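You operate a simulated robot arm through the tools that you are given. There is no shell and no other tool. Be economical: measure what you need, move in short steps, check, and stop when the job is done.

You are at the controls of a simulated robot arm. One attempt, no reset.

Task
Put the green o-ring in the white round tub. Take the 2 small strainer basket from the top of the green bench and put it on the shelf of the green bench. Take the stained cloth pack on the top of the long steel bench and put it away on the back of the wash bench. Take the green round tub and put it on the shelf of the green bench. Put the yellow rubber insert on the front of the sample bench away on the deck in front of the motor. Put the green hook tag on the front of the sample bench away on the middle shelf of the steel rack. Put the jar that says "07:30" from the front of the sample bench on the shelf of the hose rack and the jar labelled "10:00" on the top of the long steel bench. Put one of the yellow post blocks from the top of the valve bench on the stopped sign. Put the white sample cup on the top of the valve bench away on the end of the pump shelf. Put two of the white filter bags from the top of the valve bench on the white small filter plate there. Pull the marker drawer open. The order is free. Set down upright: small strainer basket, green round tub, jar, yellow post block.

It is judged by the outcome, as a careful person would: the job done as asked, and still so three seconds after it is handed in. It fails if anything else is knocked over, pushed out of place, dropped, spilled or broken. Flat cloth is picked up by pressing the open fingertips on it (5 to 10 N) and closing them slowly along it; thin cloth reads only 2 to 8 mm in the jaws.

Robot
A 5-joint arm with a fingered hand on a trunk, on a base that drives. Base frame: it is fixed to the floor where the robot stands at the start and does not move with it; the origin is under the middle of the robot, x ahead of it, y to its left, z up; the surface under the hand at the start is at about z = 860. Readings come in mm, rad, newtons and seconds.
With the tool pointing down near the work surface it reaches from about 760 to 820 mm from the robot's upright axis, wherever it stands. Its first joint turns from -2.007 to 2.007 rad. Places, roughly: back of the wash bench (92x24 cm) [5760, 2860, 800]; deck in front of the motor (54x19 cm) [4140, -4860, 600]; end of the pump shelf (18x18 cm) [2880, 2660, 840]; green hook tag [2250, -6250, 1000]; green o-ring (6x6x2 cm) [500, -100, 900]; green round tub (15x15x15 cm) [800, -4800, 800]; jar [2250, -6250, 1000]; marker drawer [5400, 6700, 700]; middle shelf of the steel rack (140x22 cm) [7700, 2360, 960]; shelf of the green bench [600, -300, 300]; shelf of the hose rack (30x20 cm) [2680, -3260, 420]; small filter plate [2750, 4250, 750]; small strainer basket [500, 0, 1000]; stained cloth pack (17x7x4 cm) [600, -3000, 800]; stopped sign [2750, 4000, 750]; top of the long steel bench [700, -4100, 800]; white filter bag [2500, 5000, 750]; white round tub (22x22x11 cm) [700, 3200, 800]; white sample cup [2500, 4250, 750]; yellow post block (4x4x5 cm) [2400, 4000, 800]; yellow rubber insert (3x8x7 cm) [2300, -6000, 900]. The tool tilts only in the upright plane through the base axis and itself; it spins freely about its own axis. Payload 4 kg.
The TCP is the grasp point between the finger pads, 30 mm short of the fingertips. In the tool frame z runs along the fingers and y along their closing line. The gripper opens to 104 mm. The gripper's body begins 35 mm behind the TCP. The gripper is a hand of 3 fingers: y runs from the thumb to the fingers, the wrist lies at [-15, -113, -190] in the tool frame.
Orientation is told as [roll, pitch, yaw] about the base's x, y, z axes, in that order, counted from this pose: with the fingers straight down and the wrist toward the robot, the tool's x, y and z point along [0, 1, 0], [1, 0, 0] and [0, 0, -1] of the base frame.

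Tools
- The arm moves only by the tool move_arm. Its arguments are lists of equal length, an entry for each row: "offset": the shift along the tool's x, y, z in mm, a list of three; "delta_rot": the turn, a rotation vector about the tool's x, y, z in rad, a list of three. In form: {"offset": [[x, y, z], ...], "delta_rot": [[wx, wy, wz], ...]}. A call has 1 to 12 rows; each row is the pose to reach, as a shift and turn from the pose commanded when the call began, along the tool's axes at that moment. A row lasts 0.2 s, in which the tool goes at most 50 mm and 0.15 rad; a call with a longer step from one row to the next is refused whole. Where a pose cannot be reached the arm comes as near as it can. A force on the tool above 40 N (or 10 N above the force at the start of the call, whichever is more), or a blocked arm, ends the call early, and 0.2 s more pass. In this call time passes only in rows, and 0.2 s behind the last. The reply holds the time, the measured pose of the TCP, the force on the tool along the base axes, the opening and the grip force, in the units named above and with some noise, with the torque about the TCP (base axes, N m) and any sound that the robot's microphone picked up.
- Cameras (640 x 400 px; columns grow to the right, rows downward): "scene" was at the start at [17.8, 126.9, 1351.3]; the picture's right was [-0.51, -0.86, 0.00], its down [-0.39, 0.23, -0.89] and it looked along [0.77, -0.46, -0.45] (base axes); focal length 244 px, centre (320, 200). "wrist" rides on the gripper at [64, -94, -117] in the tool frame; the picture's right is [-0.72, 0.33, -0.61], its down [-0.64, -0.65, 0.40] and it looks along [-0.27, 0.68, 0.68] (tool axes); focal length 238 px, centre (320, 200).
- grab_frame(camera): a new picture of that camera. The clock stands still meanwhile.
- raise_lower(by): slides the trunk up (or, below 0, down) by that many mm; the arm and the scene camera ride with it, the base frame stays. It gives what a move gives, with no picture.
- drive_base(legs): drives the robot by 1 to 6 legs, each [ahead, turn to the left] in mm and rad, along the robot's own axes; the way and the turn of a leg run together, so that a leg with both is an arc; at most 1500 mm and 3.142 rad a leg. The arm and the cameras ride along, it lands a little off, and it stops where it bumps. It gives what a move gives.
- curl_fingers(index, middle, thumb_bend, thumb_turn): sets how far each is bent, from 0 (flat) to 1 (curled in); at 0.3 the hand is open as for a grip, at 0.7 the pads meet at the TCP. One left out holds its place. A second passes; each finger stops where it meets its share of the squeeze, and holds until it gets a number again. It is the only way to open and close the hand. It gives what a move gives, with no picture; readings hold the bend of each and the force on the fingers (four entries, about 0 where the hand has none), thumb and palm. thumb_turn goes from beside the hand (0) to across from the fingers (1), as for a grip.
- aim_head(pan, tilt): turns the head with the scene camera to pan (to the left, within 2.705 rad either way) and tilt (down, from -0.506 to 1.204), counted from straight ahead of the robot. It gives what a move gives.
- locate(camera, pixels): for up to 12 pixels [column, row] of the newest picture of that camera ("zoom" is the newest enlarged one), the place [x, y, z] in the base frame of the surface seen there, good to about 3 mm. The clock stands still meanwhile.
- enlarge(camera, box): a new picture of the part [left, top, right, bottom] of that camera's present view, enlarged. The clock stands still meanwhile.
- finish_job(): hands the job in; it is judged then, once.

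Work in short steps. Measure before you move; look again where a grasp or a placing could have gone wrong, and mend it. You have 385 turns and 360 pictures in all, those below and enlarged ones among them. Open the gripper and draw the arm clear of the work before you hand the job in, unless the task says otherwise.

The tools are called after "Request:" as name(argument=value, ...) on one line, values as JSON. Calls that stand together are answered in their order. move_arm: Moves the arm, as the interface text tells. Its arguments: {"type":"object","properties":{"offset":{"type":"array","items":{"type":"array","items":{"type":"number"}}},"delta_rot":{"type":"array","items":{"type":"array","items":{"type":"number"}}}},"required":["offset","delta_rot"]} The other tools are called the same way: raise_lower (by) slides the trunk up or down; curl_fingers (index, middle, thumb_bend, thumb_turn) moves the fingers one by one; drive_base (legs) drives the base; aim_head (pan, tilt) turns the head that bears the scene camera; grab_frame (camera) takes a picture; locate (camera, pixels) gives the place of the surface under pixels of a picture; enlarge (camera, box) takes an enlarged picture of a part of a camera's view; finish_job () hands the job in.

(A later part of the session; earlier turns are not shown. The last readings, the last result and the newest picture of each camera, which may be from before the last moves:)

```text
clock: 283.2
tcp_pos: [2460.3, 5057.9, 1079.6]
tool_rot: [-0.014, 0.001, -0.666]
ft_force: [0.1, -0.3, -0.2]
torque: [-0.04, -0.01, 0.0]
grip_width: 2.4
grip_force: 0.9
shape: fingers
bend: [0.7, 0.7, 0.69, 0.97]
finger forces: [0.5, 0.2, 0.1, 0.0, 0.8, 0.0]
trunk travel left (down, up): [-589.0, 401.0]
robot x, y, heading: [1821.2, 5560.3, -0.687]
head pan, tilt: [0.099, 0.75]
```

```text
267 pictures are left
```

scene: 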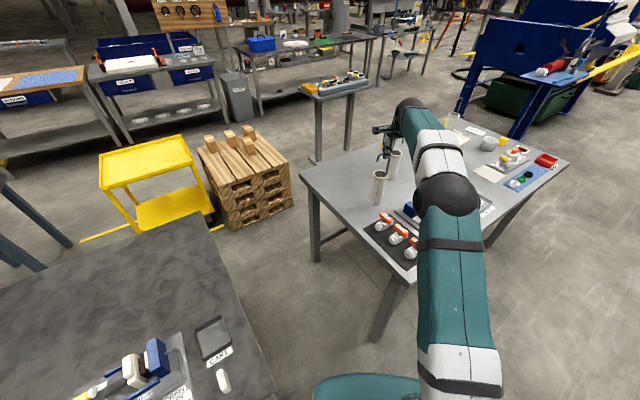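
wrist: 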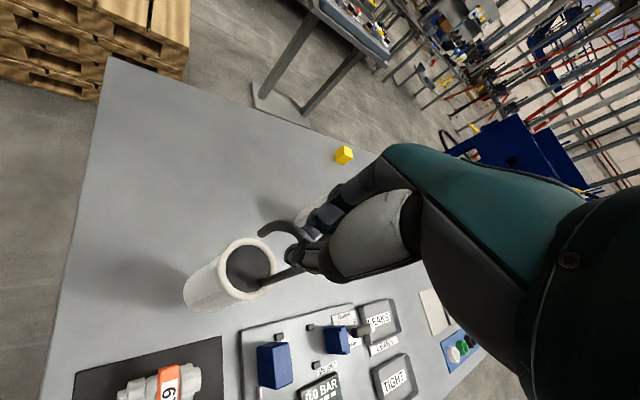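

The bag is up. I'll raise it high and drive back to face the plate with the TCP at about (2640,4387).

Request:
raise_lower(by=250)

Request:
drive_base(legs=[[0, -0.935], [1192, 0], [0, 1.63], [68, 0]])

Request:
grab_frame(camera="wrist")

```text
clock: 285.8
tcp_pos: [2461.1, 5057.5, 1329.1]
tool_rot: [-0.014, 0.001, -0.668]
ft_force: [-0.7, 0.3, -0.8]
torque: [-0.03, 0.01, 0.02]
grip_width: 2.2
grip_force: 0.6
shape: fingers
bend: [0.7, 0.7, 0.69, 0.97]
finger forces: [0.4, 0.2, 0.1, 0.0, 0.9, 0.0]
trunk travel left (down, up): [-839.0, 151.0]
robot x, y, heading: [1822.8, 5563.2, -0.685]
head pan, tilt: [0.099, 0.75]
```

```text
clock: 298.8
tcp_pos: [2650.7, 4411.0, 1329.3]
tool_rot: [-0.016, 0.002, 0.026]
ft_force: [0.0, 0.5, -1.6]
torque: [-0.01, 0.04, 0.0]
grip_width: 2.8
grip_force: 0.9
shape: fingers
bend: [0.69, 0.7, 0.69, 0.97]
finger forces: [1.0, 0.1, 0.0, 0.0, 0.8, 0.1]
trunk travel left (down, up): [-839.0, 151.0]
robot x, y, heading: [1836.1, 4390.2, 0.008]
head pan, tilt: [0.099, 0.75]
```

```text
266 pictures are left
```

wrist: 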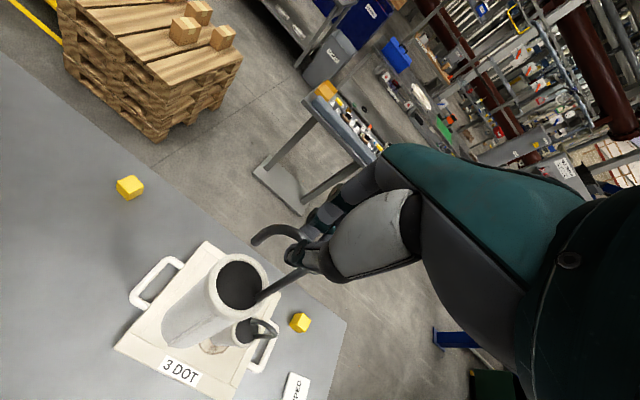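

The TCP is at y 4411; a small turn of -0.03 rad brings it to about 4387. Then lowering.

Request:
drive_base(legs=[[0, -0.03]])

Request:
raise_lower(by=-250)

Request:
grab_frame(camera="wrist")

Request:
enlarge(camera="scene", box=[310, 180, 438, 260])

```text
clock: 299.5
tcp_pos: [2649.2, 4386.0, 1329.5]
tool_rot: [-0.014, 0.0, -0.004]
ft_force: [0.0, -0.1, -1.9]
torque: [0.05, 0.03, 0.02]
grip_width: 3.3
grip_force: 0.5
shape: fingers
bend: [0.69, 0.7, 0.69, 0.97]
finger forces: [1.0, 0.1, 0.0, 0.0, 0.7, 0.0]
trunk travel left (down, up): [-839.0, 151.0]
robot x, y, heading: [1838.0, 4390.5, -0.018]
head pan, tilt: [0.099, 0.75]
```

```text
clock: 302.1
tcp_pos: [2649.8, 4386.2, 1080.2]
tool_rot: [-0.016, -0.001, -0.004]
ft_force: [-0.3, -0.1, -1.0]
torque: [-0.02, -0.04, 0.03]
grip_width: 3.7
grip_force: 1.3
shape: fingers
bend: [0.69, 0.7, 0.69, 0.97]
finger forces: [0.8, 0.1, 0.0, 0.1, 1.2, 0.0]
trunk travel left (down, up): [-589.0, 401.0]
robot x, y, heading: [1839.6, 4388.0, -0.021]
head pan, tilt: [0.099, 0.75]
```

```text
265 pictures are left
```

wrist: 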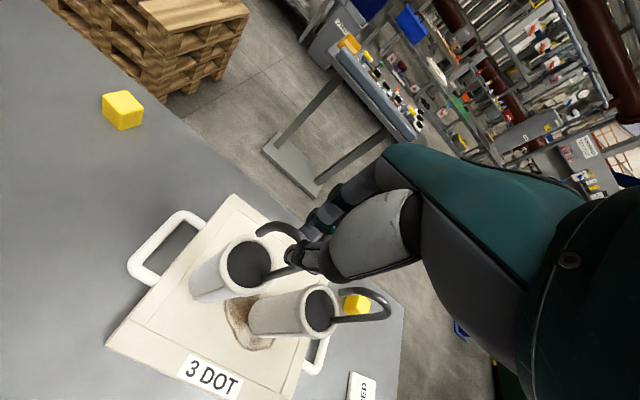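

```text
5.00 times, centred on (374, 220) of scene
```

zoom: 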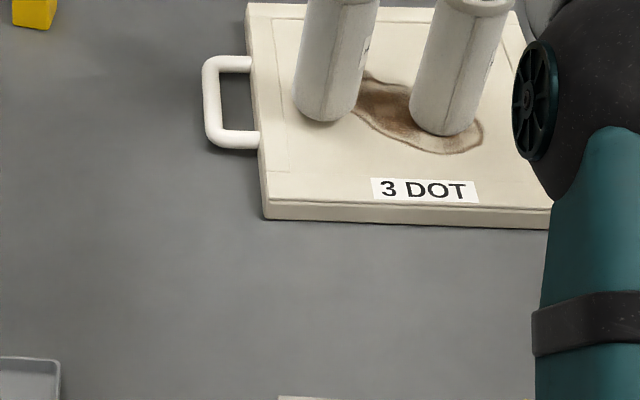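

The two bags are well apart. Lowering until the weight is off, then releasing and rising.

Request:
raise_lower(by=-20)

Request:
raise_lower(by=-8)

Request:
grab_frame(camera="wrist")

```text
clock: 302.8
tcp_pos: [2650.3, 4386.1, 1061.4]
tool_rot: [-0.014, 0.0, -0.003]
ft_force: [-0.5, 0.6, 0.2]
torque: [0.02, -0.01, -0.05]
grip_width: 1.7
grip_force: 0.2
shape: fingers
bend: [0.7, 0.7, 0.7, 0.97]
finger forces: [0.0, 0.1, 0.1, 0.0, 0.1, 0.1]
trunk travel left (down, up): [-569.0, 421.0]
robot x, y, heading: [1837.9, 4387.5, -0.022]
head pan, tilt: [0.099, 0.75]
```

```text
clock: 303.3
tcp_pos: [2648.7, 4385.8, 1053.0]
tool_rot: [-0.014, -0.001, -0.002]
ft_force: [0.3, 0.7, -0.5]
torque: [-0.01, 0.02, -0.06]
grip_width: 1.5
grip_force: 0.1
shape: fingers
bend: [0.7, 0.7, 0.7, 0.97]
finger forces: [0.0, 0.1, 0.1, 0.0, 0.1, 0.0]
trunk travel left (down, up): [-561.0, 429.0]
robot x, y, heading: [1833.4, 4387.5, -0.021]
head pan, tilt: [0.099, 0.75]
```

```text
263 pictures are left
```

wrist: 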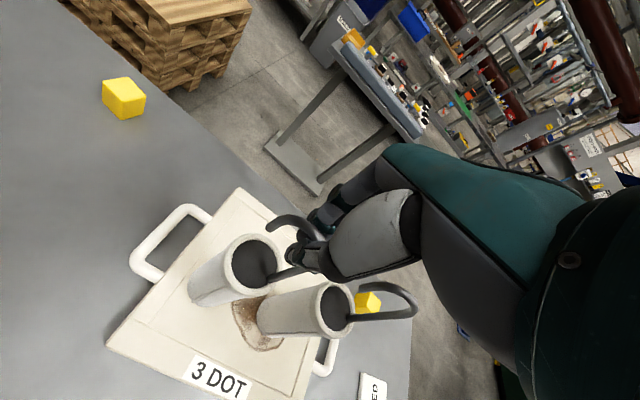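

Request:
curl_fingers(index=0.3, middle=0.3, thumb_bend=0.3)

Request:
raise_lower(by=220)

Request:
grab_frame(camera="wrist")

```text
clock: 304.3
tcp_pos: [2649.4, 4386.8, 1051.3]
tool_rot: [-0.015, 0.0, -0.002]
ft_force: [0.1, 0.3, -0.7]
torque: [-0.01, -0.01, 0.01]
grip_width: 102.5
grip_force: 0.1
shape: fingers
bend: [0.3, 0.3, 0.3, 0.97]
finger forces: [0.0, 0.0, 0.0, 0.1, 0.0, 0.0]
trunk travel left (down, up): [-561.0, 429.0]
robot x, y, heading: [1833.6, 4391.5, -0.018]
head pan, tilt: [0.099, 0.75]
```

```text
clock: 306.7
tcp_pos: [2649.0, 4386.7, 1272.3]
tool_rot: [-0.014, 0.0, -0.004]
ft_force: [0.2, 0.1, 0.1]
torque: [0.04, 0.01, -0.01]
grip_width: 102.8
grip_force: 0.0
shape: fingers
bend: [0.3, 0.3, 0.3, 0.97]
finger forces: [0.0, 0.0, 0.1, 0.0, 0.0, 0.0]
trunk travel left (down, up): [-781.0, 209.0]
robot x, y, heading: [1833.2, 4386.4, -0.025]
head pan, tilt: [0.099, 0.75]
```

```text
262 pictures are left
```

wrist: 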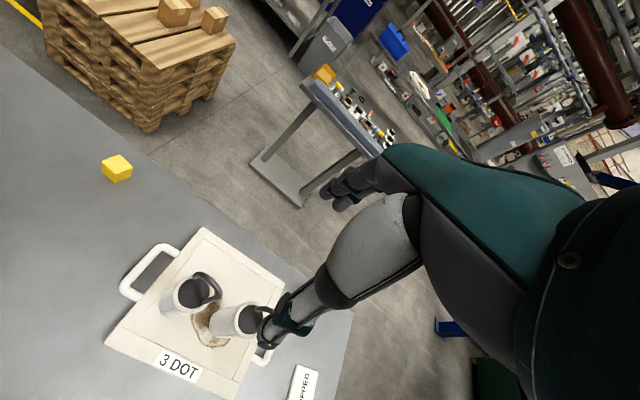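

Both filter bags stand on the plate. Next is the yellow block at (2436,4050): backing up and moving down to y≈4050.

Request:
drive_base(legs=[[-212, 0], [0, -1.55], [338, 0], [0, 1.571]])

Request:
grab_frame(camera="wrist")

Request:
grab_frame(camera="scene")

```text
clock: 317.8
tcp_pos: [2439.5, 4109.1, 1271.8]
tool_rot: [-0.012, 0.001, 0.058]
ft_force: [0.5, 0.2, -0.3]
torque: [0.0, -0.01, 0.0]
grip_width: 102.8
grip_force: 0.0
shape: fingers
bend: [0.3, 0.3, 0.3, 0.97]
finger forces: [0.0, 0.0, 0.0, 0.0, 0.1, 0.0]
trunk travel left (down, up): [-781.0, 209.0]
robot x, y, heading: [1624.2, 4066.6, 0.042]
head pan, tilt: [0.099, 0.75]
```

```text
261 pictures are left
```

wrist: 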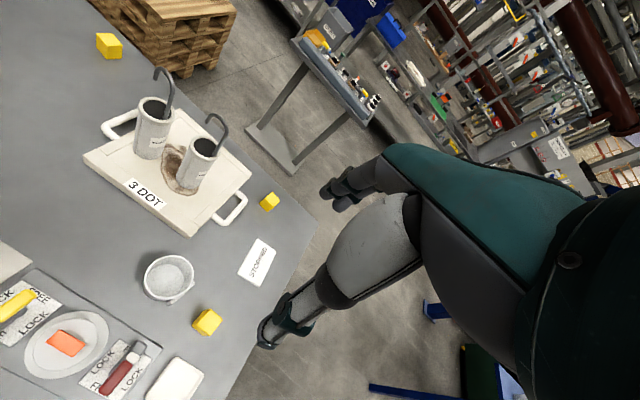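

```text
260 pictures are left
```

scene: 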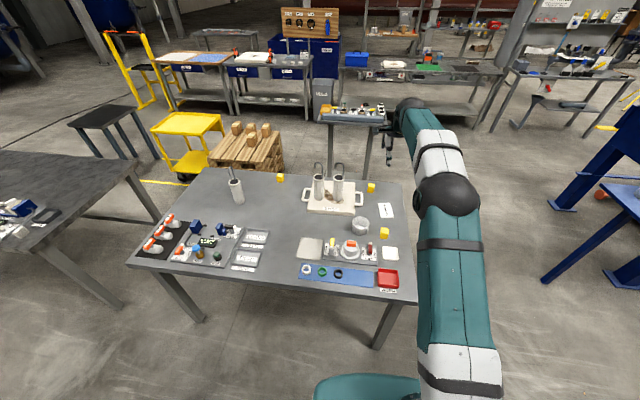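

Request:
enlarge(camera="wrist", box=[130, 230, 290, 350])

Request:
locate(camera="zoom", pixels=[[312, 268], [355, 282], [338, 308], [295, 292], [325, 287], [520, 30], [590, 70], [505, 150], [440, 105], [240, 165], [285, 205], [245, 230]])

```text
3.33 times, centred on (210, 290) of wrist
```

zoom: 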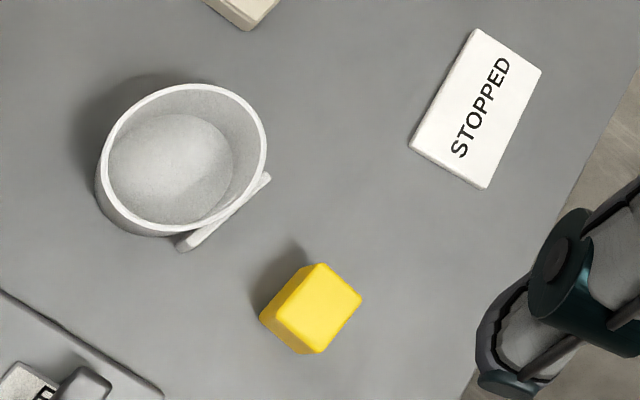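

```text
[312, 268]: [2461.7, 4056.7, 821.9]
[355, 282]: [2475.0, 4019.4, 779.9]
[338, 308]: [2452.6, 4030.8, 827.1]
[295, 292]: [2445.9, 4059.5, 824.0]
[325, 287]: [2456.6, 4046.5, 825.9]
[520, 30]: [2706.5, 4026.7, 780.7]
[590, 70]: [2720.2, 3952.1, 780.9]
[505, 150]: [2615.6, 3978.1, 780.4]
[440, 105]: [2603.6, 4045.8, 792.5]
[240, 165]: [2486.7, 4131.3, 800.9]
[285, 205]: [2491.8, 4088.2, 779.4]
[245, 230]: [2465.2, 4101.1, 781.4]
```

Request:
locate(camera="zoom", pixels=[[321, 267], [357, 297], [318, 347], [283, 310], [300, 285], [340, 320], [300, 330], [270, 318], [342, 283]])

Request:
enlarge(camera="scene", box=[340, 190, 420, 260])

```text
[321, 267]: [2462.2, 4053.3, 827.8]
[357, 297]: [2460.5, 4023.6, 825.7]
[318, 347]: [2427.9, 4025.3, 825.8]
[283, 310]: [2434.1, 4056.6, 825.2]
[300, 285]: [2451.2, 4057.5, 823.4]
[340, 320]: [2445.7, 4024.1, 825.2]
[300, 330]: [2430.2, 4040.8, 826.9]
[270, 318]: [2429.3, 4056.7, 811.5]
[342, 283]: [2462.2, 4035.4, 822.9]
```

```text
5.71 times, centred on (380, 225) of scene
```

zoom: 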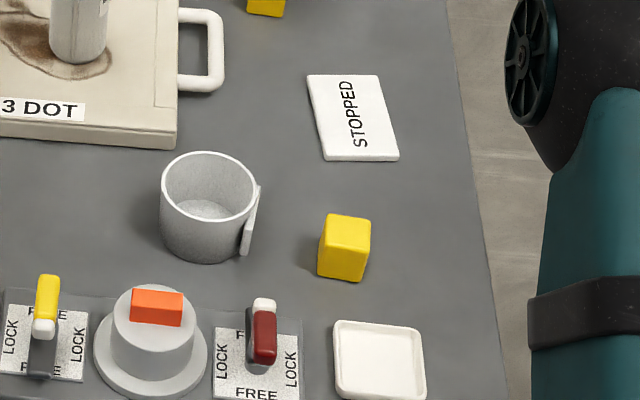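

The block's top centre is (2446,4040,827), square to the axes. I'll turn -0.085 rad, go 6 mm ahead and lower to z 815.

Request:
drive_base(legs=[[0, -0.085], [6, 0]])

Request:
raise_lower(by=-350)

Request:
grab_frame(camera="wrist")

```text
clock: 319.0
tcp_pos: [2445.6, 4040.5, 1272.3]
tool_rot: [-0.013, 0.0, -0.026]
ft_force: [-0.5, 0.5, -0.9]
torque: [0.03, 0.02, -0.01]
grip_width: 103.0
grip_force: 0.0
shape: fingers
bend: [0.3, 0.3, 0.3, 0.97]
finger forces: [0.0, 0.1, 0.0, 0.1, 0.1, 0.1]
trunk travel left (down, up): [-781.0, 209.0]
robot x, y, heading: [1629.1, 4066.2, -0.048]
head pan, tilt: [0.099, 0.75]
```

```text
clock: 322.4
tcp_pos: [2445.4, 4039.0, 922.0]
tool_rot: [-0.015, 0.0, -0.026]
ft_force: [-0.1, -0.4, 0.2]
torque: [0.02, -0.02, -0.02]
grip_width: 103.0
grip_force: 0.2
shape: fingers
bend: [0.3, 0.3, 0.3, 0.97]
finger forces: [0.0, 0.1, 0.0, 0.0, 0.0, 0.1]
trunk travel left (down, up): [-431.0, 559.0]
robot x, y, heading: [1631.1, 4062.7, -0.048]
head pan, tilt: [0.099, 0.75]
```

```text
257 pictures are left
```

wrist: 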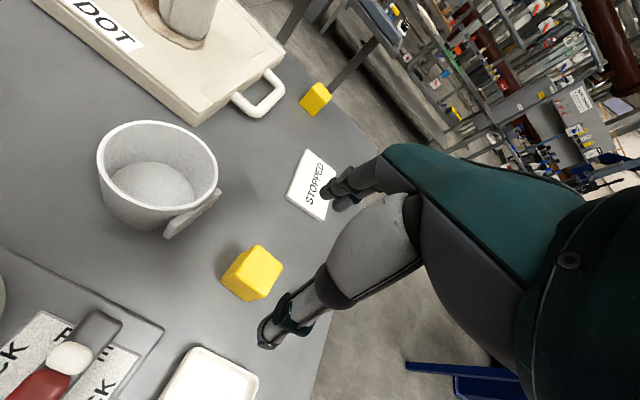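

Request:
raise_lower(by=-107)

Request:
curl_fingers(index=0.7, middle=0.7, thumb_bend=0.7)

Request:
grab_frame(camera="wrist")

```text
clock: 323.8
tcp_pos: [2446.6, 4040.2, 814.9]
tool_rot: [-0.015, -0.001, -0.026]
ft_force: [-0.4, -0.1, 1.0]
torque: [-0.03, -0.02, 0.01]
grip_width: 103.0
grip_force: 0.1
shape: fingers
bend: [0.3, 0.3, 0.3, 0.97]
finger forces: [0.1, 0.1, 0.1, 0.0, 0.0, 0.1]
trunk travel left (down, up): [-324.0, 666.0]
robot x, y, heading: [1633.0, 4063.5, -0.043]
head pan, tilt: [0.099, 0.75]
```

```text
clock: 324.8
tcp_pos: [2445.9, 4039.9, 814.5]
tool_rot: [-0.014, 0.001, -0.027]
ft_force: [2.2, -0.4, -0.1]
torque: [-0.05, -0.07, 0.0]
grip_width: 33.1
grip_force: 15.0
shape: fingers
bend: [0.59, 0.63, 0.58, 0.96]
finger forces: [8.3, 7.5, 0.0, 0.0, 13.9, 0.0]
trunk travel left (down, up): [-324.0, 666.0]
robot x, y, heading: [1628.0, 4065.9, -0.046]
head pan, tilt: [0.099, 0.75]
```

```text
256 pictures are left
```

wrist: 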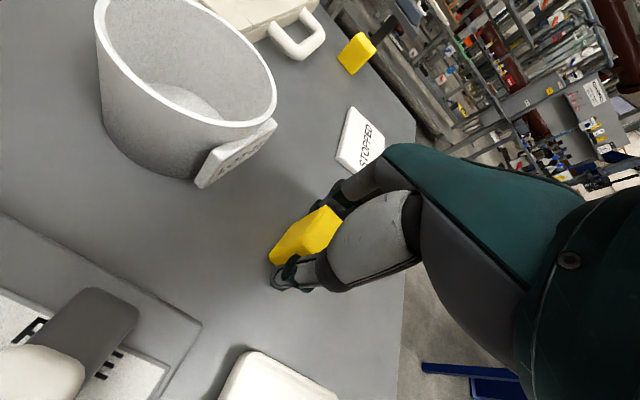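

The block is held (33 mm, 15 N). Lifting 70 mm and carrying it to the STOPPED sign at (2630,4018).

Request:
raise_lower(by=70)

Request:
drive_base(legs=[[0, -0.013], [184, 0]])

Request:
grab_frame(camera="wrist")

Request:
enlarge(camera="scene", box=[340, 170, 440, 240])

```text
clock: 325.9
tcp_pos: [2446.5, 4038.1, 884.2]
tool_rot: [-0.013, 0.002, -0.026]
ft_force: [1.0, 1.1, -4.9]
torque: [0.0, 0.03, -0.03]
grip_width: 33.1
grip_force: 14.4
shape: fingers
bend: [0.59, 0.63, 0.58, 0.96]
finger forces: [8.0, 6.3, 0.0, 0.0, 14.2, 0.0]
trunk travel left (down, up): [-394.0, 596.0]
robot x, y, heading: [1633.3, 4060.2, -0.043]
head pan, tilt: [0.099, 0.75]
```

```text
clock: 327.8
tcp_pos: [2627.9, 4017.8, 883.9]
tool_rot: [-0.013, 0.002, -0.039]
ft_force: [0.7, -0.2, -4.6]
torque: [0.01, -0.05, 0.05]
grip_width: 33.3
grip_force: 14.4
shape: fingers
bend: [0.59, 0.63, 0.58, 0.96]
finger forces: [8.0, 6.2, 0.1, 0.1, 14.3, 0.0]
trunk travel left (down, up): [-394.0, 596.0]
robot x, y, heading: [1815.7, 4053.3, -0.061]
head pan, tilt: [0.099, 0.75]
```

```text
255 pictures are left
```

wrist: 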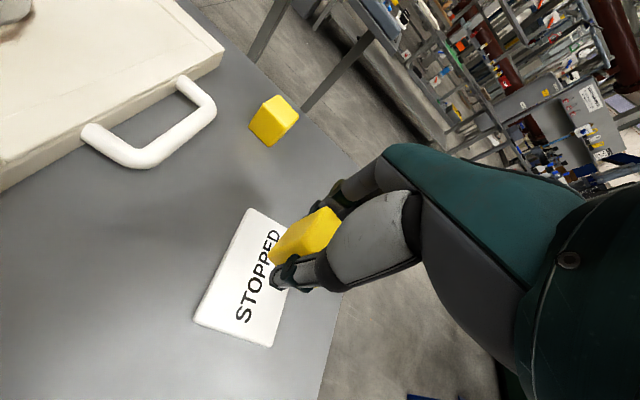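

```text
5.71 times, centred on (390, 205) of scene
```

zoom: 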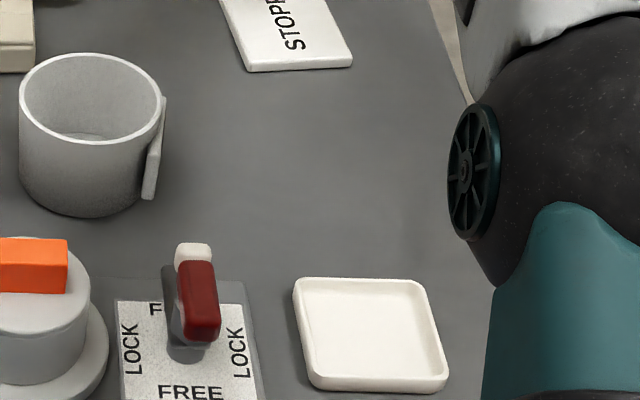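

Request:
locate(camera="wrist", pixels=[[252, 212], [198, 316], [268, 343], [285, 285], [245, 290], [305, 238], [283, 255]])

```text
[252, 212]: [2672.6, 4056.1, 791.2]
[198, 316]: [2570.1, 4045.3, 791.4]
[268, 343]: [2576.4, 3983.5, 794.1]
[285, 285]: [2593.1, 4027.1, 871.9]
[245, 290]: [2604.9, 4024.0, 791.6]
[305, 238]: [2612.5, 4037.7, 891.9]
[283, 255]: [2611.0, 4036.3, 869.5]
```

The sign's centre is (2624,4020), top 791. The block is above it; lowering until it rests (TCP about 829).

Request:
raise_lower(by=-53)

Request:
raise_lower(by=-2)

```text
clock: 328.7
tcp_pos: [2628.9, 4017.4, 831.3]
tool_rot: [-0.015, 0.0, -0.041]
ft_force: [-0.3, -0.2, -5.2]
torque: [-0.01, 0.0, -0.01]
grip_width: 33.1
grip_force: 14.0
shape: fingers
bend: [0.59, 0.63, 0.58, 0.96]
finger forces: [8.1, 6.4, 0.0, 0.0, 14.3, 0.1]
trunk travel left (down, up): [-341.0, 649.0]
robot x, y, heading: [1814.8, 4053.4, -0.06]
head pan, tilt: [0.099, 0.75]
```

```text
clock: 329.2
tcp_pos: [2628.7, 4017.3, 830.4]
tool_rot: [-0.015, 0.002, -0.039]
ft_force: [0.4, 0.0, -5.6]
torque: [-0.01, -0.03, 0.01]
grip_width: 33.0
grip_force: 14.7
shape: fingers
bend: [0.59, 0.63, 0.58, 0.96]
finger forces: [8.1, 6.3, 0.1, 0.0, 14.4, 0.0]
trunk travel left (down, up): [-339.0, 651.0]
robot x, y, heading: [1812.7, 4049.5, -0.063]
head pan, tilt: [0.099, 0.75]
```

Still the full 5 N weight, so not touching yet. Lowering in small steps.

Request:
raise_lower(by=-3)

Request:
raise_lower(by=-3)

```text
clock: 329.7
tcp_pos: [2629.3, 4018.3, 825.7]
tool_rot: [-0.014, 0.0, -0.039]
ft_force: [-0.1, -0.8, -5.0]
torque: [0.02, -0.04, 0.04]
grip_width: 33.1
grip_force: 14.3
shape: fingers
bend: [0.59, 0.63, 0.58, 0.96]
finger forces: [8.0, 6.2, 0.0, 0.0, 14.3, 0.0]
trunk travel left (down, up): [-336.0, 654.0]
robot x, y, heading: [1815.0, 4048.6, -0.057]
head pan, tilt: [0.099, 0.75]
```

```text
clock: 330.3
tcp_pos: [2627.5, 4018.0, 823.9]
tool_rot: [-0.013, -0.001, -0.04]
ft_force: [0.3, -0.4, 1.6]
torque: [-0.04, -0.02, -0.03]
grip_width: 33.5
grip_force: 14.8
shape: fingers
bend: [0.59, 0.63, 0.58, 0.96]
finger forces: [8.3, 6.9, 0.0, 0.0, 14.6, 0.0]
trunk travel left (down, up): [-333.0, 657.0]
robot x, y, heading: [1814.1, 4051.3, -0.061]
head pan, tilt: [0.099, 0.75]
```

Contact now (force +1.6 N). Releasing and rising.

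Request:
curl_fingers(index=0.45, middle=0.45, thumb_bend=0.45)

Request:
curl_fingers(index=0.3, middle=0.3, thumb_bend=0.3)

Request:
raise_lower(by=300)

Request:
grab_frame(camera="wrist")

```text
clock: 331.3
tcp_pos: [2628.2, 4017.9, 825.1]
tool_rot: [-0.015, 0.001, -0.04]
ft_force: [0.2, 0.6, 2.8]
torque: [-0.06, -0.13, -0.01]
grip_width: 64.6
grip_force: 1.7
shape: fingers
bend: [0.45, 0.45, 0.45, 0.97]
finger forces: [0.0, 3.2, 0.0, 0.0, 0.0, 0.0]
trunk travel left (down, up): [-333.0, 657.0]
robot x, y, heading: [1815.9, 4050.7, -0.058]
head pan, tilt: [0.099, 0.75]
```

```text
clock: 332.3
tcp_pos: [2628.9, 4017.6, 824.7]
tool_rot: [-0.014, 0.001, -0.041]
ft_force: [-0.3, 0.3, 0.1]
torque: [-0.01, 0.02, -0.01]
grip_width: 102.5
grip_force: 0.0
shape: fingers
bend: [0.3, 0.3, 0.3, 0.97]
finger forces: [0.0, 0.0, 0.1, 0.0, 0.0, 0.0]
trunk travel left (down, up): [-333.0, 657.0]
robot x, y, heading: [1816.3, 4051.7, -0.06]
head pan, tilt: [0.099, 0.75]
```

```text
clock: 335.3
tcp_pos: [2628.6, 4018.0, 1124.4]
tool_rot: [-0.015, -0.001, -0.04]
ft_force: [0.7, 0.0, -0.9]
torque: [0.03, -0.02, 0.03]
grip_width: 102.8
grip_force: 0.1
shape: fingers
bend: [0.3, 0.3, 0.3, 0.97]
finger forces: [0.1, 0.0, 0.0, 0.0, 0.0, 0.0]
trunk travel left (down, up): [-633.0, 357.0]
robot x, y, heading: [1821.5, 4050.7, -0.062]
head pan, tilt: [0.099, 0.75]
```

```text
253 pictures are left
```

wrist: 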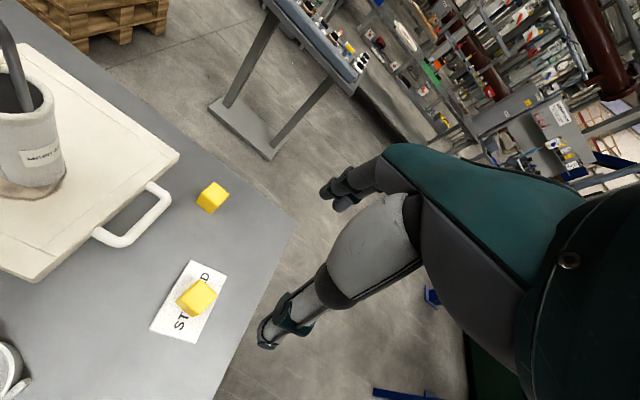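

The block stands on the STOPPED sign. Now the white cup at about (2487,4137): backing up and turning toward it.

Request:
drive_base(legs=[[-139, 0], [0, 0.147]])

Request:
grab_frame(camera="wrist")

Request:
enlarge(camera="wrist", box=[130, 220, 290, 340])

```text
clock: 337.2
tcp_pos: [2488.9, 4147.2, 1124.1]
tool_rot: [-0.012, -0.002, 0.109]
ft_force: [-0.4, 0.0, 0.3]
torque: [0.0, 0.02, 0.0]
grip_width: 102.8
grip_force: 0.0
shape: fingers
bend: [0.3, 0.3, 0.3, 0.97]
finger forces: [0.0, 0.1, 0.0, 0.1, 0.1, 0.1]
trunk travel left (down, up): [-633.0, 357.0]
robot x, y, heading: [1678.5, 4058.6, 0.09]
head pan, tilt: [0.099, 0.75]
```

```text
252 pictures are left
```

wrist: 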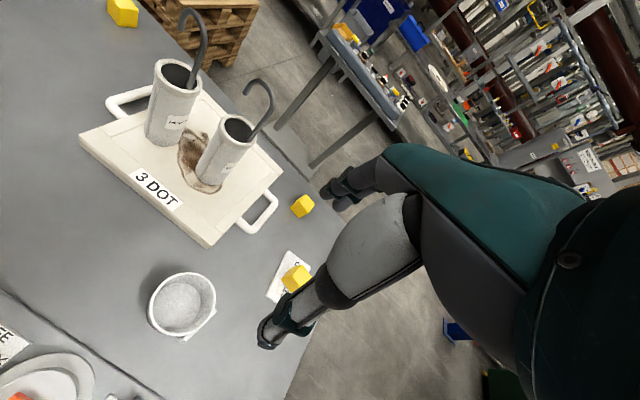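

```text
3.33 times, centred on (210, 280) of wrist
```

zoom: 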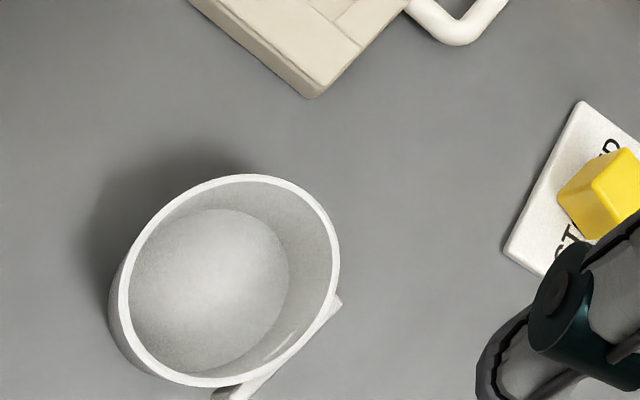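

Request:
locate(camera="zoom", pixels=[[245, 178], [337, 250], [205, 383], [122, 300], [150, 220], [300, 330], [215, 290], [115, 330], [330, 320], [225, 392], [320, 205]])

```text
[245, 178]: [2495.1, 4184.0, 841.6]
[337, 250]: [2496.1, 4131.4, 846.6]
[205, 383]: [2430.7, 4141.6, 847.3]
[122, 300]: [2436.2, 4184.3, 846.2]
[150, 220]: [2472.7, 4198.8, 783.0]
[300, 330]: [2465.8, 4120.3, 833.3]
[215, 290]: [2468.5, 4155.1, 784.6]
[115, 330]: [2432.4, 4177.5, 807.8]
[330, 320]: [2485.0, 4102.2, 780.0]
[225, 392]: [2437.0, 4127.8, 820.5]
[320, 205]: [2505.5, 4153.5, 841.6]
```

The cup's rim is centred near (2467,4158), radius about 39, z 847. Its tag is on the -y side. I'll check the neighbouring lock knobs and adjust the stance.

Request:
locate(camera="wrist", pixels=[[40, 365], [75, 360], [20, 395], [92, 375]])

Request:
drive_base(legs=[[-23, 0], [0, 0.015]])

Request:
grab_frame(camera="wrist")

```text
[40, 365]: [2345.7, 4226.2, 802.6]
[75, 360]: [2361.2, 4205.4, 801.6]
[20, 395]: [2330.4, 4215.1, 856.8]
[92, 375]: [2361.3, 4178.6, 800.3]
```

```text
clock: 338.3
tcp_pos: [2464.8, 4157.3, 1124.3]
tool_rot: [-0.014, 0.001, 0.122]
ft_force: [-1.0, -0.1, 0.4]
torque: [0.02, -0.02, -0.01]
grip_width: 102.7
grip_force: 0.1
shape: fingers
bend: [0.3, 0.3, 0.3, 0.97]
finger forces: [0.0, 0.1, 0.0, 0.0, 0.0, 0.0]
trunk travel left (down, up): [-633.0, 357.0]
robot x, y, heading: [1658.1, 4060.7, 0.11]
head pan, tilt: [0.099, 0.75]
```

```text
250 pictures are left
```

wrist: 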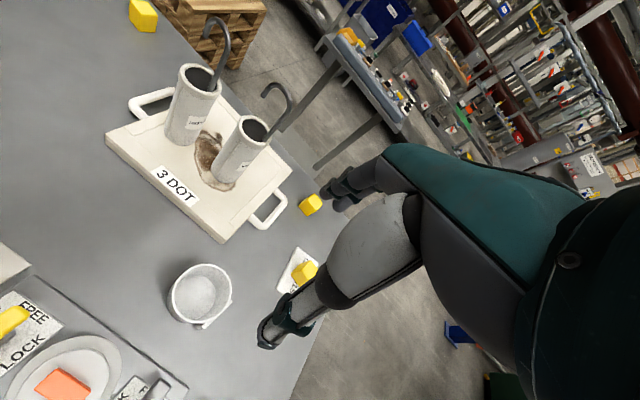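

Request:
raise_lower(by=-225)

Request:
grab_frame(camera="wrist")

Request:
locate(camera="wrist", pixels=[[280, 305], [330, 195], [340, 200]])

```text
clock: 340.7
tcp_pos: [2465.4, 4157.1, 898.6]
tool_rot: [-0.013, 0.0, 0.124]
ft_force: [-0.4, 0.5, -0.1]
torque: [-0.04, -0.01, -0.01]
grip_width: 102.8
grip_force: 0.0
shape: fingers
bend: [0.3, 0.3, 0.3, 0.97]
finger forces: [0.0, 0.0, 0.0, 0.0, 0.0, 0.0]
trunk travel left (down, up): [-408.0, 582.0]
robot x, y, heading: [1655.3, 4056.5, 0.105]
head pan, tilt: [0.099, 0.75]
```

```text
249 pictures are left
```

wrist: 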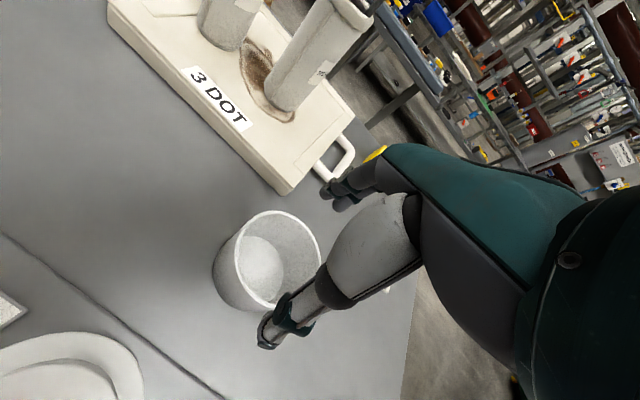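

```text
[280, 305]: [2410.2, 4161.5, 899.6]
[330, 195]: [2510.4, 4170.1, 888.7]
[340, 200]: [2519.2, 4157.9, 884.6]
```

Cup edges at 2428–2506 and fingertips at about 2412 and 2510. I'll shift 3 mm outward for even gaps, then lower carefully to z 830.

Request:
move_arm(offset=[[0, 4, 0]], delta_rot=[[0, 0, 0]])

Request:
raise_lower(by=-45)

Request:
grab_frame(camera="wrist")

```text
clock: 341.1
tcp_pos: [2469.2, 4158.4, 899.6]
tool_rot: [-0.013, 0.001, 0.123]
ft_force: [0.3, -0.3, 0.4]
torque: [-0.01, 0.02, -0.01]
grip_width: 103.1
grip_force: 0.1
shape: fingers
bend: [0.3, 0.3, 0.3, 0.97]
finger forces: [0.1, 0.0, 0.0, 0.0, 0.1, 0.0]
trunk travel left (down, up): [-408.0, 582.0]
robot x, y, heading: [1657.3, 4057.3, 0.106]
head pan, tilt: [0.099, 0.75]
```

```text
clock: 342.0
tcp_pos: [2468.2, 4156.7, 854.3]
tool_rot: [-0.013, 0.0, 0.125]
ft_force: [-0.8, -0.5, -0.5]
torque: [0.04, 0.0, -0.06]
grip_width: 102.8
grip_force: 0.0
shape: fingers
bend: [0.3, 0.3, 0.3, 0.97]
finger forces: [0.0, 0.0, 0.0, 0.1, 0.1, 0.1]
trunk travel left (down, up): [-363.0, 627.0]
robot x, y, heading: [1658.5, 4057.5, 0.101]
head pan, tilt: [0.099, 0.75]
```

```text
248 pictures are left
```

wrist: 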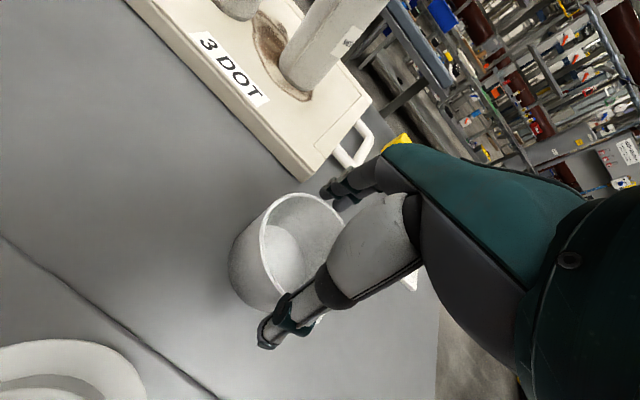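

The tips are straddling the rim without touching. I'll go down the last 26 mm and close.

Request:
raise_lower(by=-26)

Request:
curl_fingers(index=0.5, middle=0.5, thumb_bend=0.5)

Request:
grab_frame(camera="wrist")

```text
clock: 342.7
tcp_pos: [2468.7, 4158.3, 830.4]
tool_rot: [-0.014, 0.001, 0.124]
ft_force: [-0.3, 0.1, 2.9]
torque: [0.07, -0.05, -0.02]
grip_width: 105.5
grip_force: 2.3
shape: fingers
bend: [0.29, 0.3, 0.29, 0.97]
finger forces: [2.8, 0.0, 0.0, 0.0, 1.7, 0.1]
trunk travel left (down, up): [-337.0, 653.0]
robot x, y, heading: [1655.5, 4060.3, 0.106]
head pan, tilt: [0.099, 0.75]
```

```text
clock: 343.7
tcp_pos: [2467.8, 4156.2, 829.9]
tool_rot: [-0.015, -0.004, 0.123]
ft_force: [0.6, -1.2, 7.3]
torque: [0.05, -0.26, -0.03]
grip_width: 90.9
grip_force: 23.5
shape: fingers
bend: [0.31, 0.45, 0.41, 0.97]
finger forces: [18.7, 4.6, 0.0, 0.1, 23.7, 0.0]
trunk travel left (down, up): [-337.0, 653.0]
robot x, y, heading: [1653.8, 4058.5, 0.102]
head pan, tilt: [0.099, 0.75]
```

```text
247 pictures are left
```

wrist: 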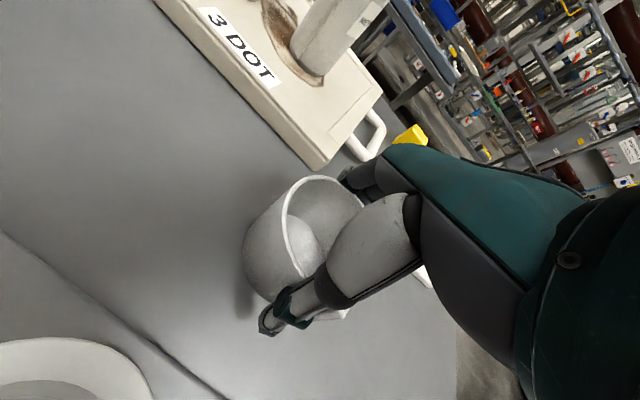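

The cup is gripped (23 N). Lifting a little to check it stays level.

Request:
raise_lower(by=30)

Request:
grab_frame(camera="wrist")

Request:
grab_frame(camera="scene")

```text
clock: 344.4
tcp_pos: [2467.7, 4157.6, 858.0]
tool_rot: [-0.014, 0.002, 0.124]
ft_force: [0.2, -0.4, -0.3]
torque: [0.0, 0.0, 0.02]
grip_width: 90.7
grip_force: 21.8
shape: fingers
bend: [0.31, 0.45, 0.42, 0.97]
finger forces: [16.6, 4.0, 0.0, 0.1, 22.4, 0.0]
trunk travel left (down, up): [-367.0, 623.0]
robot x, y, heading: [1656.2, 4054.4, 0.102]
head pan, tilt: [0.099, 0.75]
```

```text
246 pictures are left
```

wrist: 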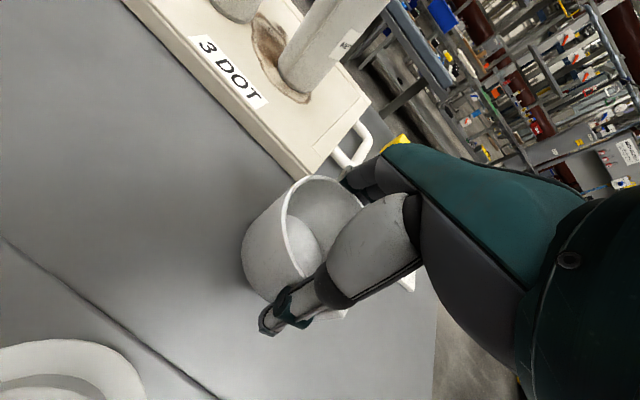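

```text
245 pictures are left
```

scene: 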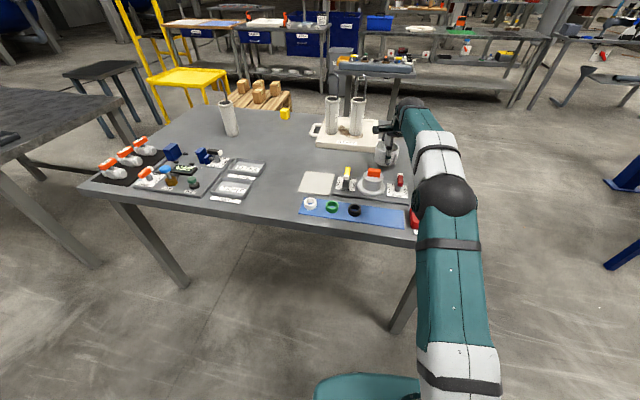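

Held level. I'll raise it clear and look toward the pump shelf.

Request:
raise_lower(by=200)

Request:
drive_base(legs=[[-60, 0], [0, -1.68], [700, 0]])

Request:
aim_head(pan=0.6, tilt=0.5)

Request:
grab_frame(camera="scene")

```text
clock: 346.6
tcp_pos: [2467.9, 4156.3, 1058.9]
tool_rot: [-0.014, 0.003, 0.124]
ft_force: [-0.4, 0.5, 0.2]
torque: [0.01, -0.02, -0.05]
grip_width: 90.4
grip_force: 22.2
shape: fingers
bend: [0.31, 0.45, 0.42, 0.97]
finger forces: [16.6, 4.1, 0.0, 0.0, 22.5, 0.1]
trunk travel left (down, up): [-567.0, 423.0]
robot x, y, heading: [1657.3, 4059.1, 0.101]
head pan, tilt: [0.099, 0.75]
```

```text
clock: 355.2
tcp_pos: [1552.4, 2525.3, 1058.6]
tool_rot: [-0.014, 0.002, -1.592]
ft_force: [-0.8, -0.4, -0.9]
torque: [-0.01, -0.01, -0.02]
grip_width: 89.8
grip_force: 19.8
shape: fingers
bend: [0.31, 0.45, 0.42, 0.97]
finger forces: [15.3, 3.9, 0.1, 0.0, 20.9, 0.1]
trunk travel left (down, up): [-567.0, 423.0]
robot x, y, heading: [1572.6, 3344.1, -1.609]
head pan, tilt: [0.099, 0.75]
```

```text
clock: 356.1
tcp_pos: [1551.3, 2526.5, 1058.5]
tool_rot: [-0.013, 0.0, -1.593]
ft_force: [-0.5, 0.8, -1.0]
torque: [0.0, 0.02, 0.01]
grip_width: 90.0
grip_force: 20.3
shape: fingers
bend: [0.31, 0.45, 0.42, 0.97]
finger forces: [15.3, 3.9, 0.0, 0.0, 20.9, 0.1]
trunk travel left (down, up): [-567.0, 423.0]
robot x, y, heading: [1572.5, 3344.0, -1.613]
head pan, tilt: [0.6, 0.499]
```

```text
244 pictures are left
```

scene: 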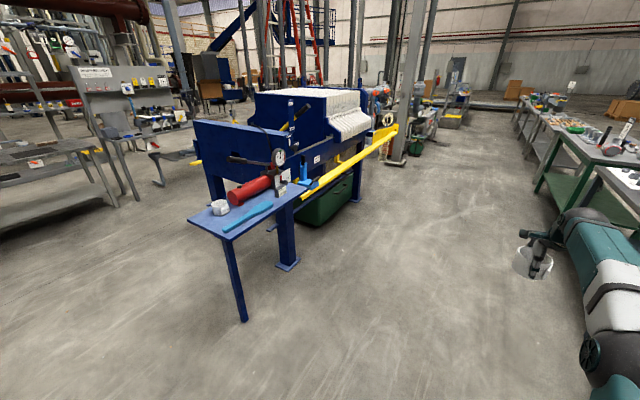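

Request:
enlarge(camera="scene", box=[170, 130, 330, 250])

Request:
locate(camera="scene", pixels=[[190, 219], [230, 241], [237, 198], [300, 190], [220, 207], [225, 225], [205, 219], [250, 210], [245, 320], [218, 200], [320, 190], [395, 130]])

```text
3.33 times, centred on (250, 190) of scene
```

zoom: 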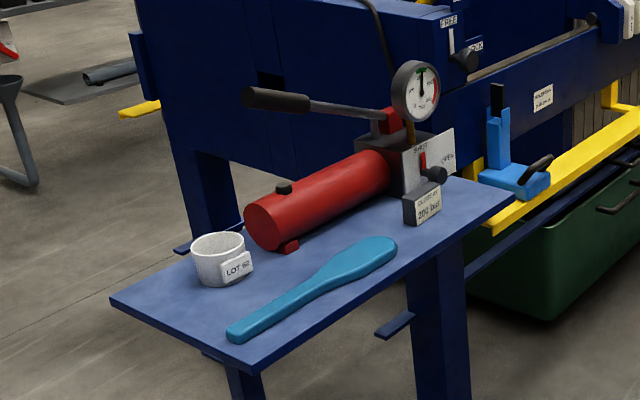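

```text
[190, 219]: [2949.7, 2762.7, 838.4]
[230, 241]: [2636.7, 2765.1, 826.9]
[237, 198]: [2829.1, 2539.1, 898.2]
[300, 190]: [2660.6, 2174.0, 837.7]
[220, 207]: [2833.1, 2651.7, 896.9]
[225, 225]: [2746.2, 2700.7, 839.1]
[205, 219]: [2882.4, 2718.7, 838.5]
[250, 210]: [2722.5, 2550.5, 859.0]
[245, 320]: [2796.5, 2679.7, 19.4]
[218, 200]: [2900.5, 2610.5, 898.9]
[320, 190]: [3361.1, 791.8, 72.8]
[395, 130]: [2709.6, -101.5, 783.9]
```

Another cup ("LOT 52") already stands near the end. I'll measure the free area around it.

Request:
locate(camera="zoom", pixels=[[192, 245], [245, 240], [205, 285], [218, 235], [240, 275], [170, 290], [190, 300], [230, 325], [250, 310], [285, 300], [112, 300], [175, 262]])

```text
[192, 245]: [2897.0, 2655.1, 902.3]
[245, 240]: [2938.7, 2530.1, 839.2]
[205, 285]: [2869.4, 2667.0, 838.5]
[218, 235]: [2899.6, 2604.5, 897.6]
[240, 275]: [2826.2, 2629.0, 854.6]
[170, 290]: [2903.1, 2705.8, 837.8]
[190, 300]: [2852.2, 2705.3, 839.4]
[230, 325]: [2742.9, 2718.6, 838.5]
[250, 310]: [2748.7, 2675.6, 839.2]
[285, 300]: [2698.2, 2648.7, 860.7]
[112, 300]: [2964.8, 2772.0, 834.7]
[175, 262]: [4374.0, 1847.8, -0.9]
```

I'll place it at about (2835,2714), north of the LOT 52 cup, approaching from the west. Driving there.

Request:
drive_base(legs=[[644, 0], [0, 1.605], [440, 0]])

Request:
aim_head(pan=-0.1, tilt=0.7)

Request:
grab_frame(camera="scene")

Request:
grab_frame(camera="wrist")

```text
clock: 365.9
tcp_pos: [2799.6, 2728.3, 1058.0]
tool_rot: [-0.014, 0.002, 0.031]
ft_force: [-0.9, 0.0, -0.5]
torque: [0.0, -0.01, 0.02]
grip_width: 89.0
grip_force: 19.3
shape: fingers
bend: [0.31, 0.46, 0.43, 0.97]
finger forces: [14.6, 3.8, 0.0, 0.1, 20.0, 0.1]
trunk travel left (down, up): [-567.0, 423.0]
robot x, y, heading: [1979.1, 2705.7, 0.013]
head pan, tilt: [0.6, 0.499]
```

```text
clock: 367.0
tcp_pos: [2799.6, 2728.3, 1058.8]
tool_rot: [-0.013, 0.0, 0.033]
ft_force: [-0.7, -0.1, -1.0]
torque: [0.01, 0.0, -0.02]
grip_width: 88.8
grip_force: 19.1
shape: fingers
bend: [0.31, 0.46, 0.43, 0.97]
finger forces: [14.5, 3.8, 0.1, 0.1, 19.9, 0.0]
trunk travel left (down, up): [-567.0, 423.0]
robot x, y, heading: [1983.7, 2702.0, 0.016]
head pan, tilt: [-0.099, 0.7]
```

```text
242 pictures are left
```

scene: 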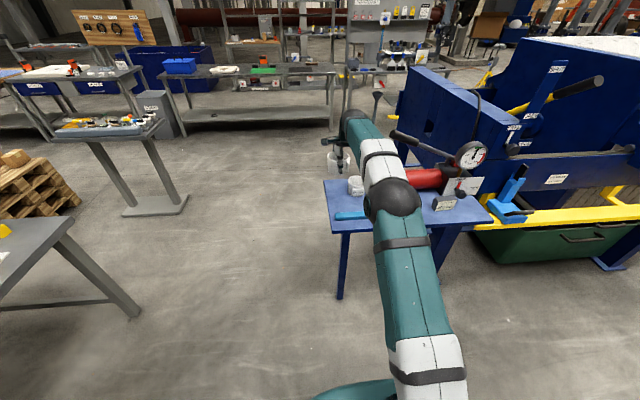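

```text
241 pictures are left
```

wrist: 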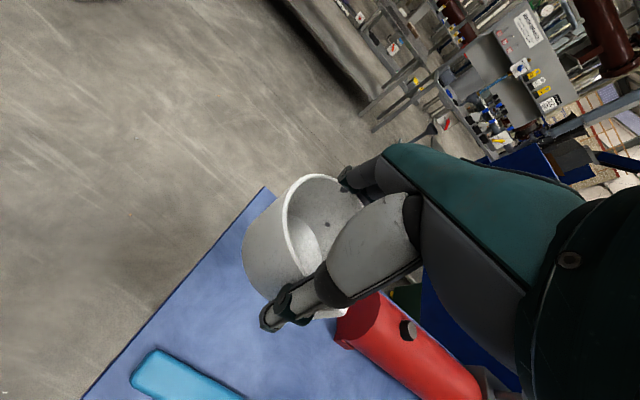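

Request:
enlarge(camera="scene", box=[310, 140, 410, 230])

Request:
locate(camera="wrist", pixels=[[145, 355], [135, 385], [200, 375], [200, 260], [262, 190], [230, 330], [90, 395], [340, 345]])

Request:
locate(camera="zoom", pixels=[[235, 205], [300, 195], [270, 210], [268, 245], [300, 240], [170, 300], [160, 330], [110, 180], [140, 200]])

```text
4.44 times, centred on (360, 185) of scene
```

zoom: 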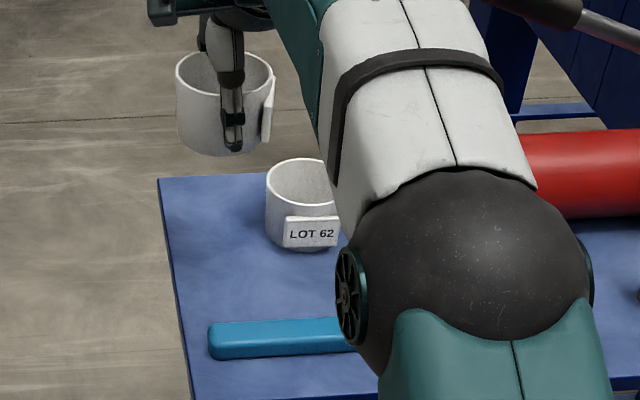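

```text
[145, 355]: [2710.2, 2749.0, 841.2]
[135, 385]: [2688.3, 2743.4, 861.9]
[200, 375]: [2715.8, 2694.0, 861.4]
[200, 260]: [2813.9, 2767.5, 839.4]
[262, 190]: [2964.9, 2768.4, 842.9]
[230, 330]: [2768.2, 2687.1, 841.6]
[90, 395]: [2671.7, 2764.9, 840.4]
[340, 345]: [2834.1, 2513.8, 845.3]
```

```text
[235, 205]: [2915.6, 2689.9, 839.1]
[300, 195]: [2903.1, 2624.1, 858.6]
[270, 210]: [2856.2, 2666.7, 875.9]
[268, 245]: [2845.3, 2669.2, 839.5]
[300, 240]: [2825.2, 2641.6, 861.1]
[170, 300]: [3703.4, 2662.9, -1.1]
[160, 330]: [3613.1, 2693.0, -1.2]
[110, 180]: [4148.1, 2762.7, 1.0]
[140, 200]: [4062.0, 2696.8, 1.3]
```

The free spot is at (2810,2713): 17–20 mm clear of the edge, the LOT cup and the paddle. Fine-adjusting, then lowering to just above contact (TCP about 893).

Request:
drive_base(legs=[[0, -0.02], [9, 0]])

Request:
raise_lower(by=-155)

Request:
grab_frame(camera="wrist")

Request:
enlarge(camera="scene", box=[310, 140, 410, 230])

```text
clock: 368.1
tcp_pos: [2809.9, 2712.5, 1058.0]
tool_rot: [-0.013, 0.002, 0.014]
ft_force: [0.6, 0.3, -1.0]
torque: [0.0, -0.04, 0.03]
grip_width: 88.6
grip_force: 18.9
shape: fingers
bend: [0.31, 0.46, 0.43, 0.97]
finger forces: [14.7, 3.7, 0.0, 0.0, 20.0, 0.0]
trunk travel left (down, up): [-567.0, 423.0]
robot x, y, heading: [1990.3, 2702.8, -0.008]
head pan, tilt: [-0.099, 0.7]
```

```text
clock: 369.8
tcp_pos: [2809.5, 2713.6, 903.3]
tool_rot: [-0.013, -0.001, 0.013]
ft_force: [0.4, 0.1, 0.0]
torque: [0.01, 0.0, 0.03]
grip_width: 88.5
grip_force: 19.3
shape: fingers
bend: [0.31, 0.46, 0.43, 0.97]
finger forces: [14.6, 3.8, 0.0, 0.0, 19.9, 0.0]
trunk travel left (down, up): [-412.0, 578.0]
robot x, y, heading: [1992.6, 2703.3, -0.008]
head pan, tilt: [-0.099, 0.7]
```

```text
239 pictures are left
```

wrist: 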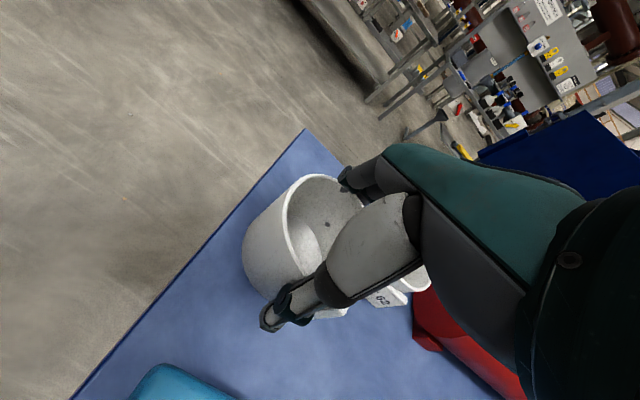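

```text
4.44 times, centred on (360, 185) of scene
```

zoom: 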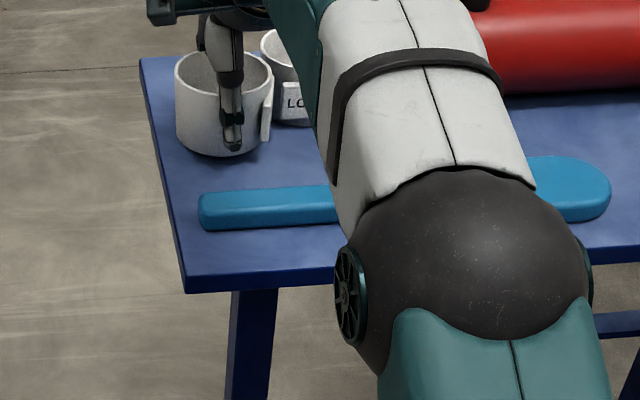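

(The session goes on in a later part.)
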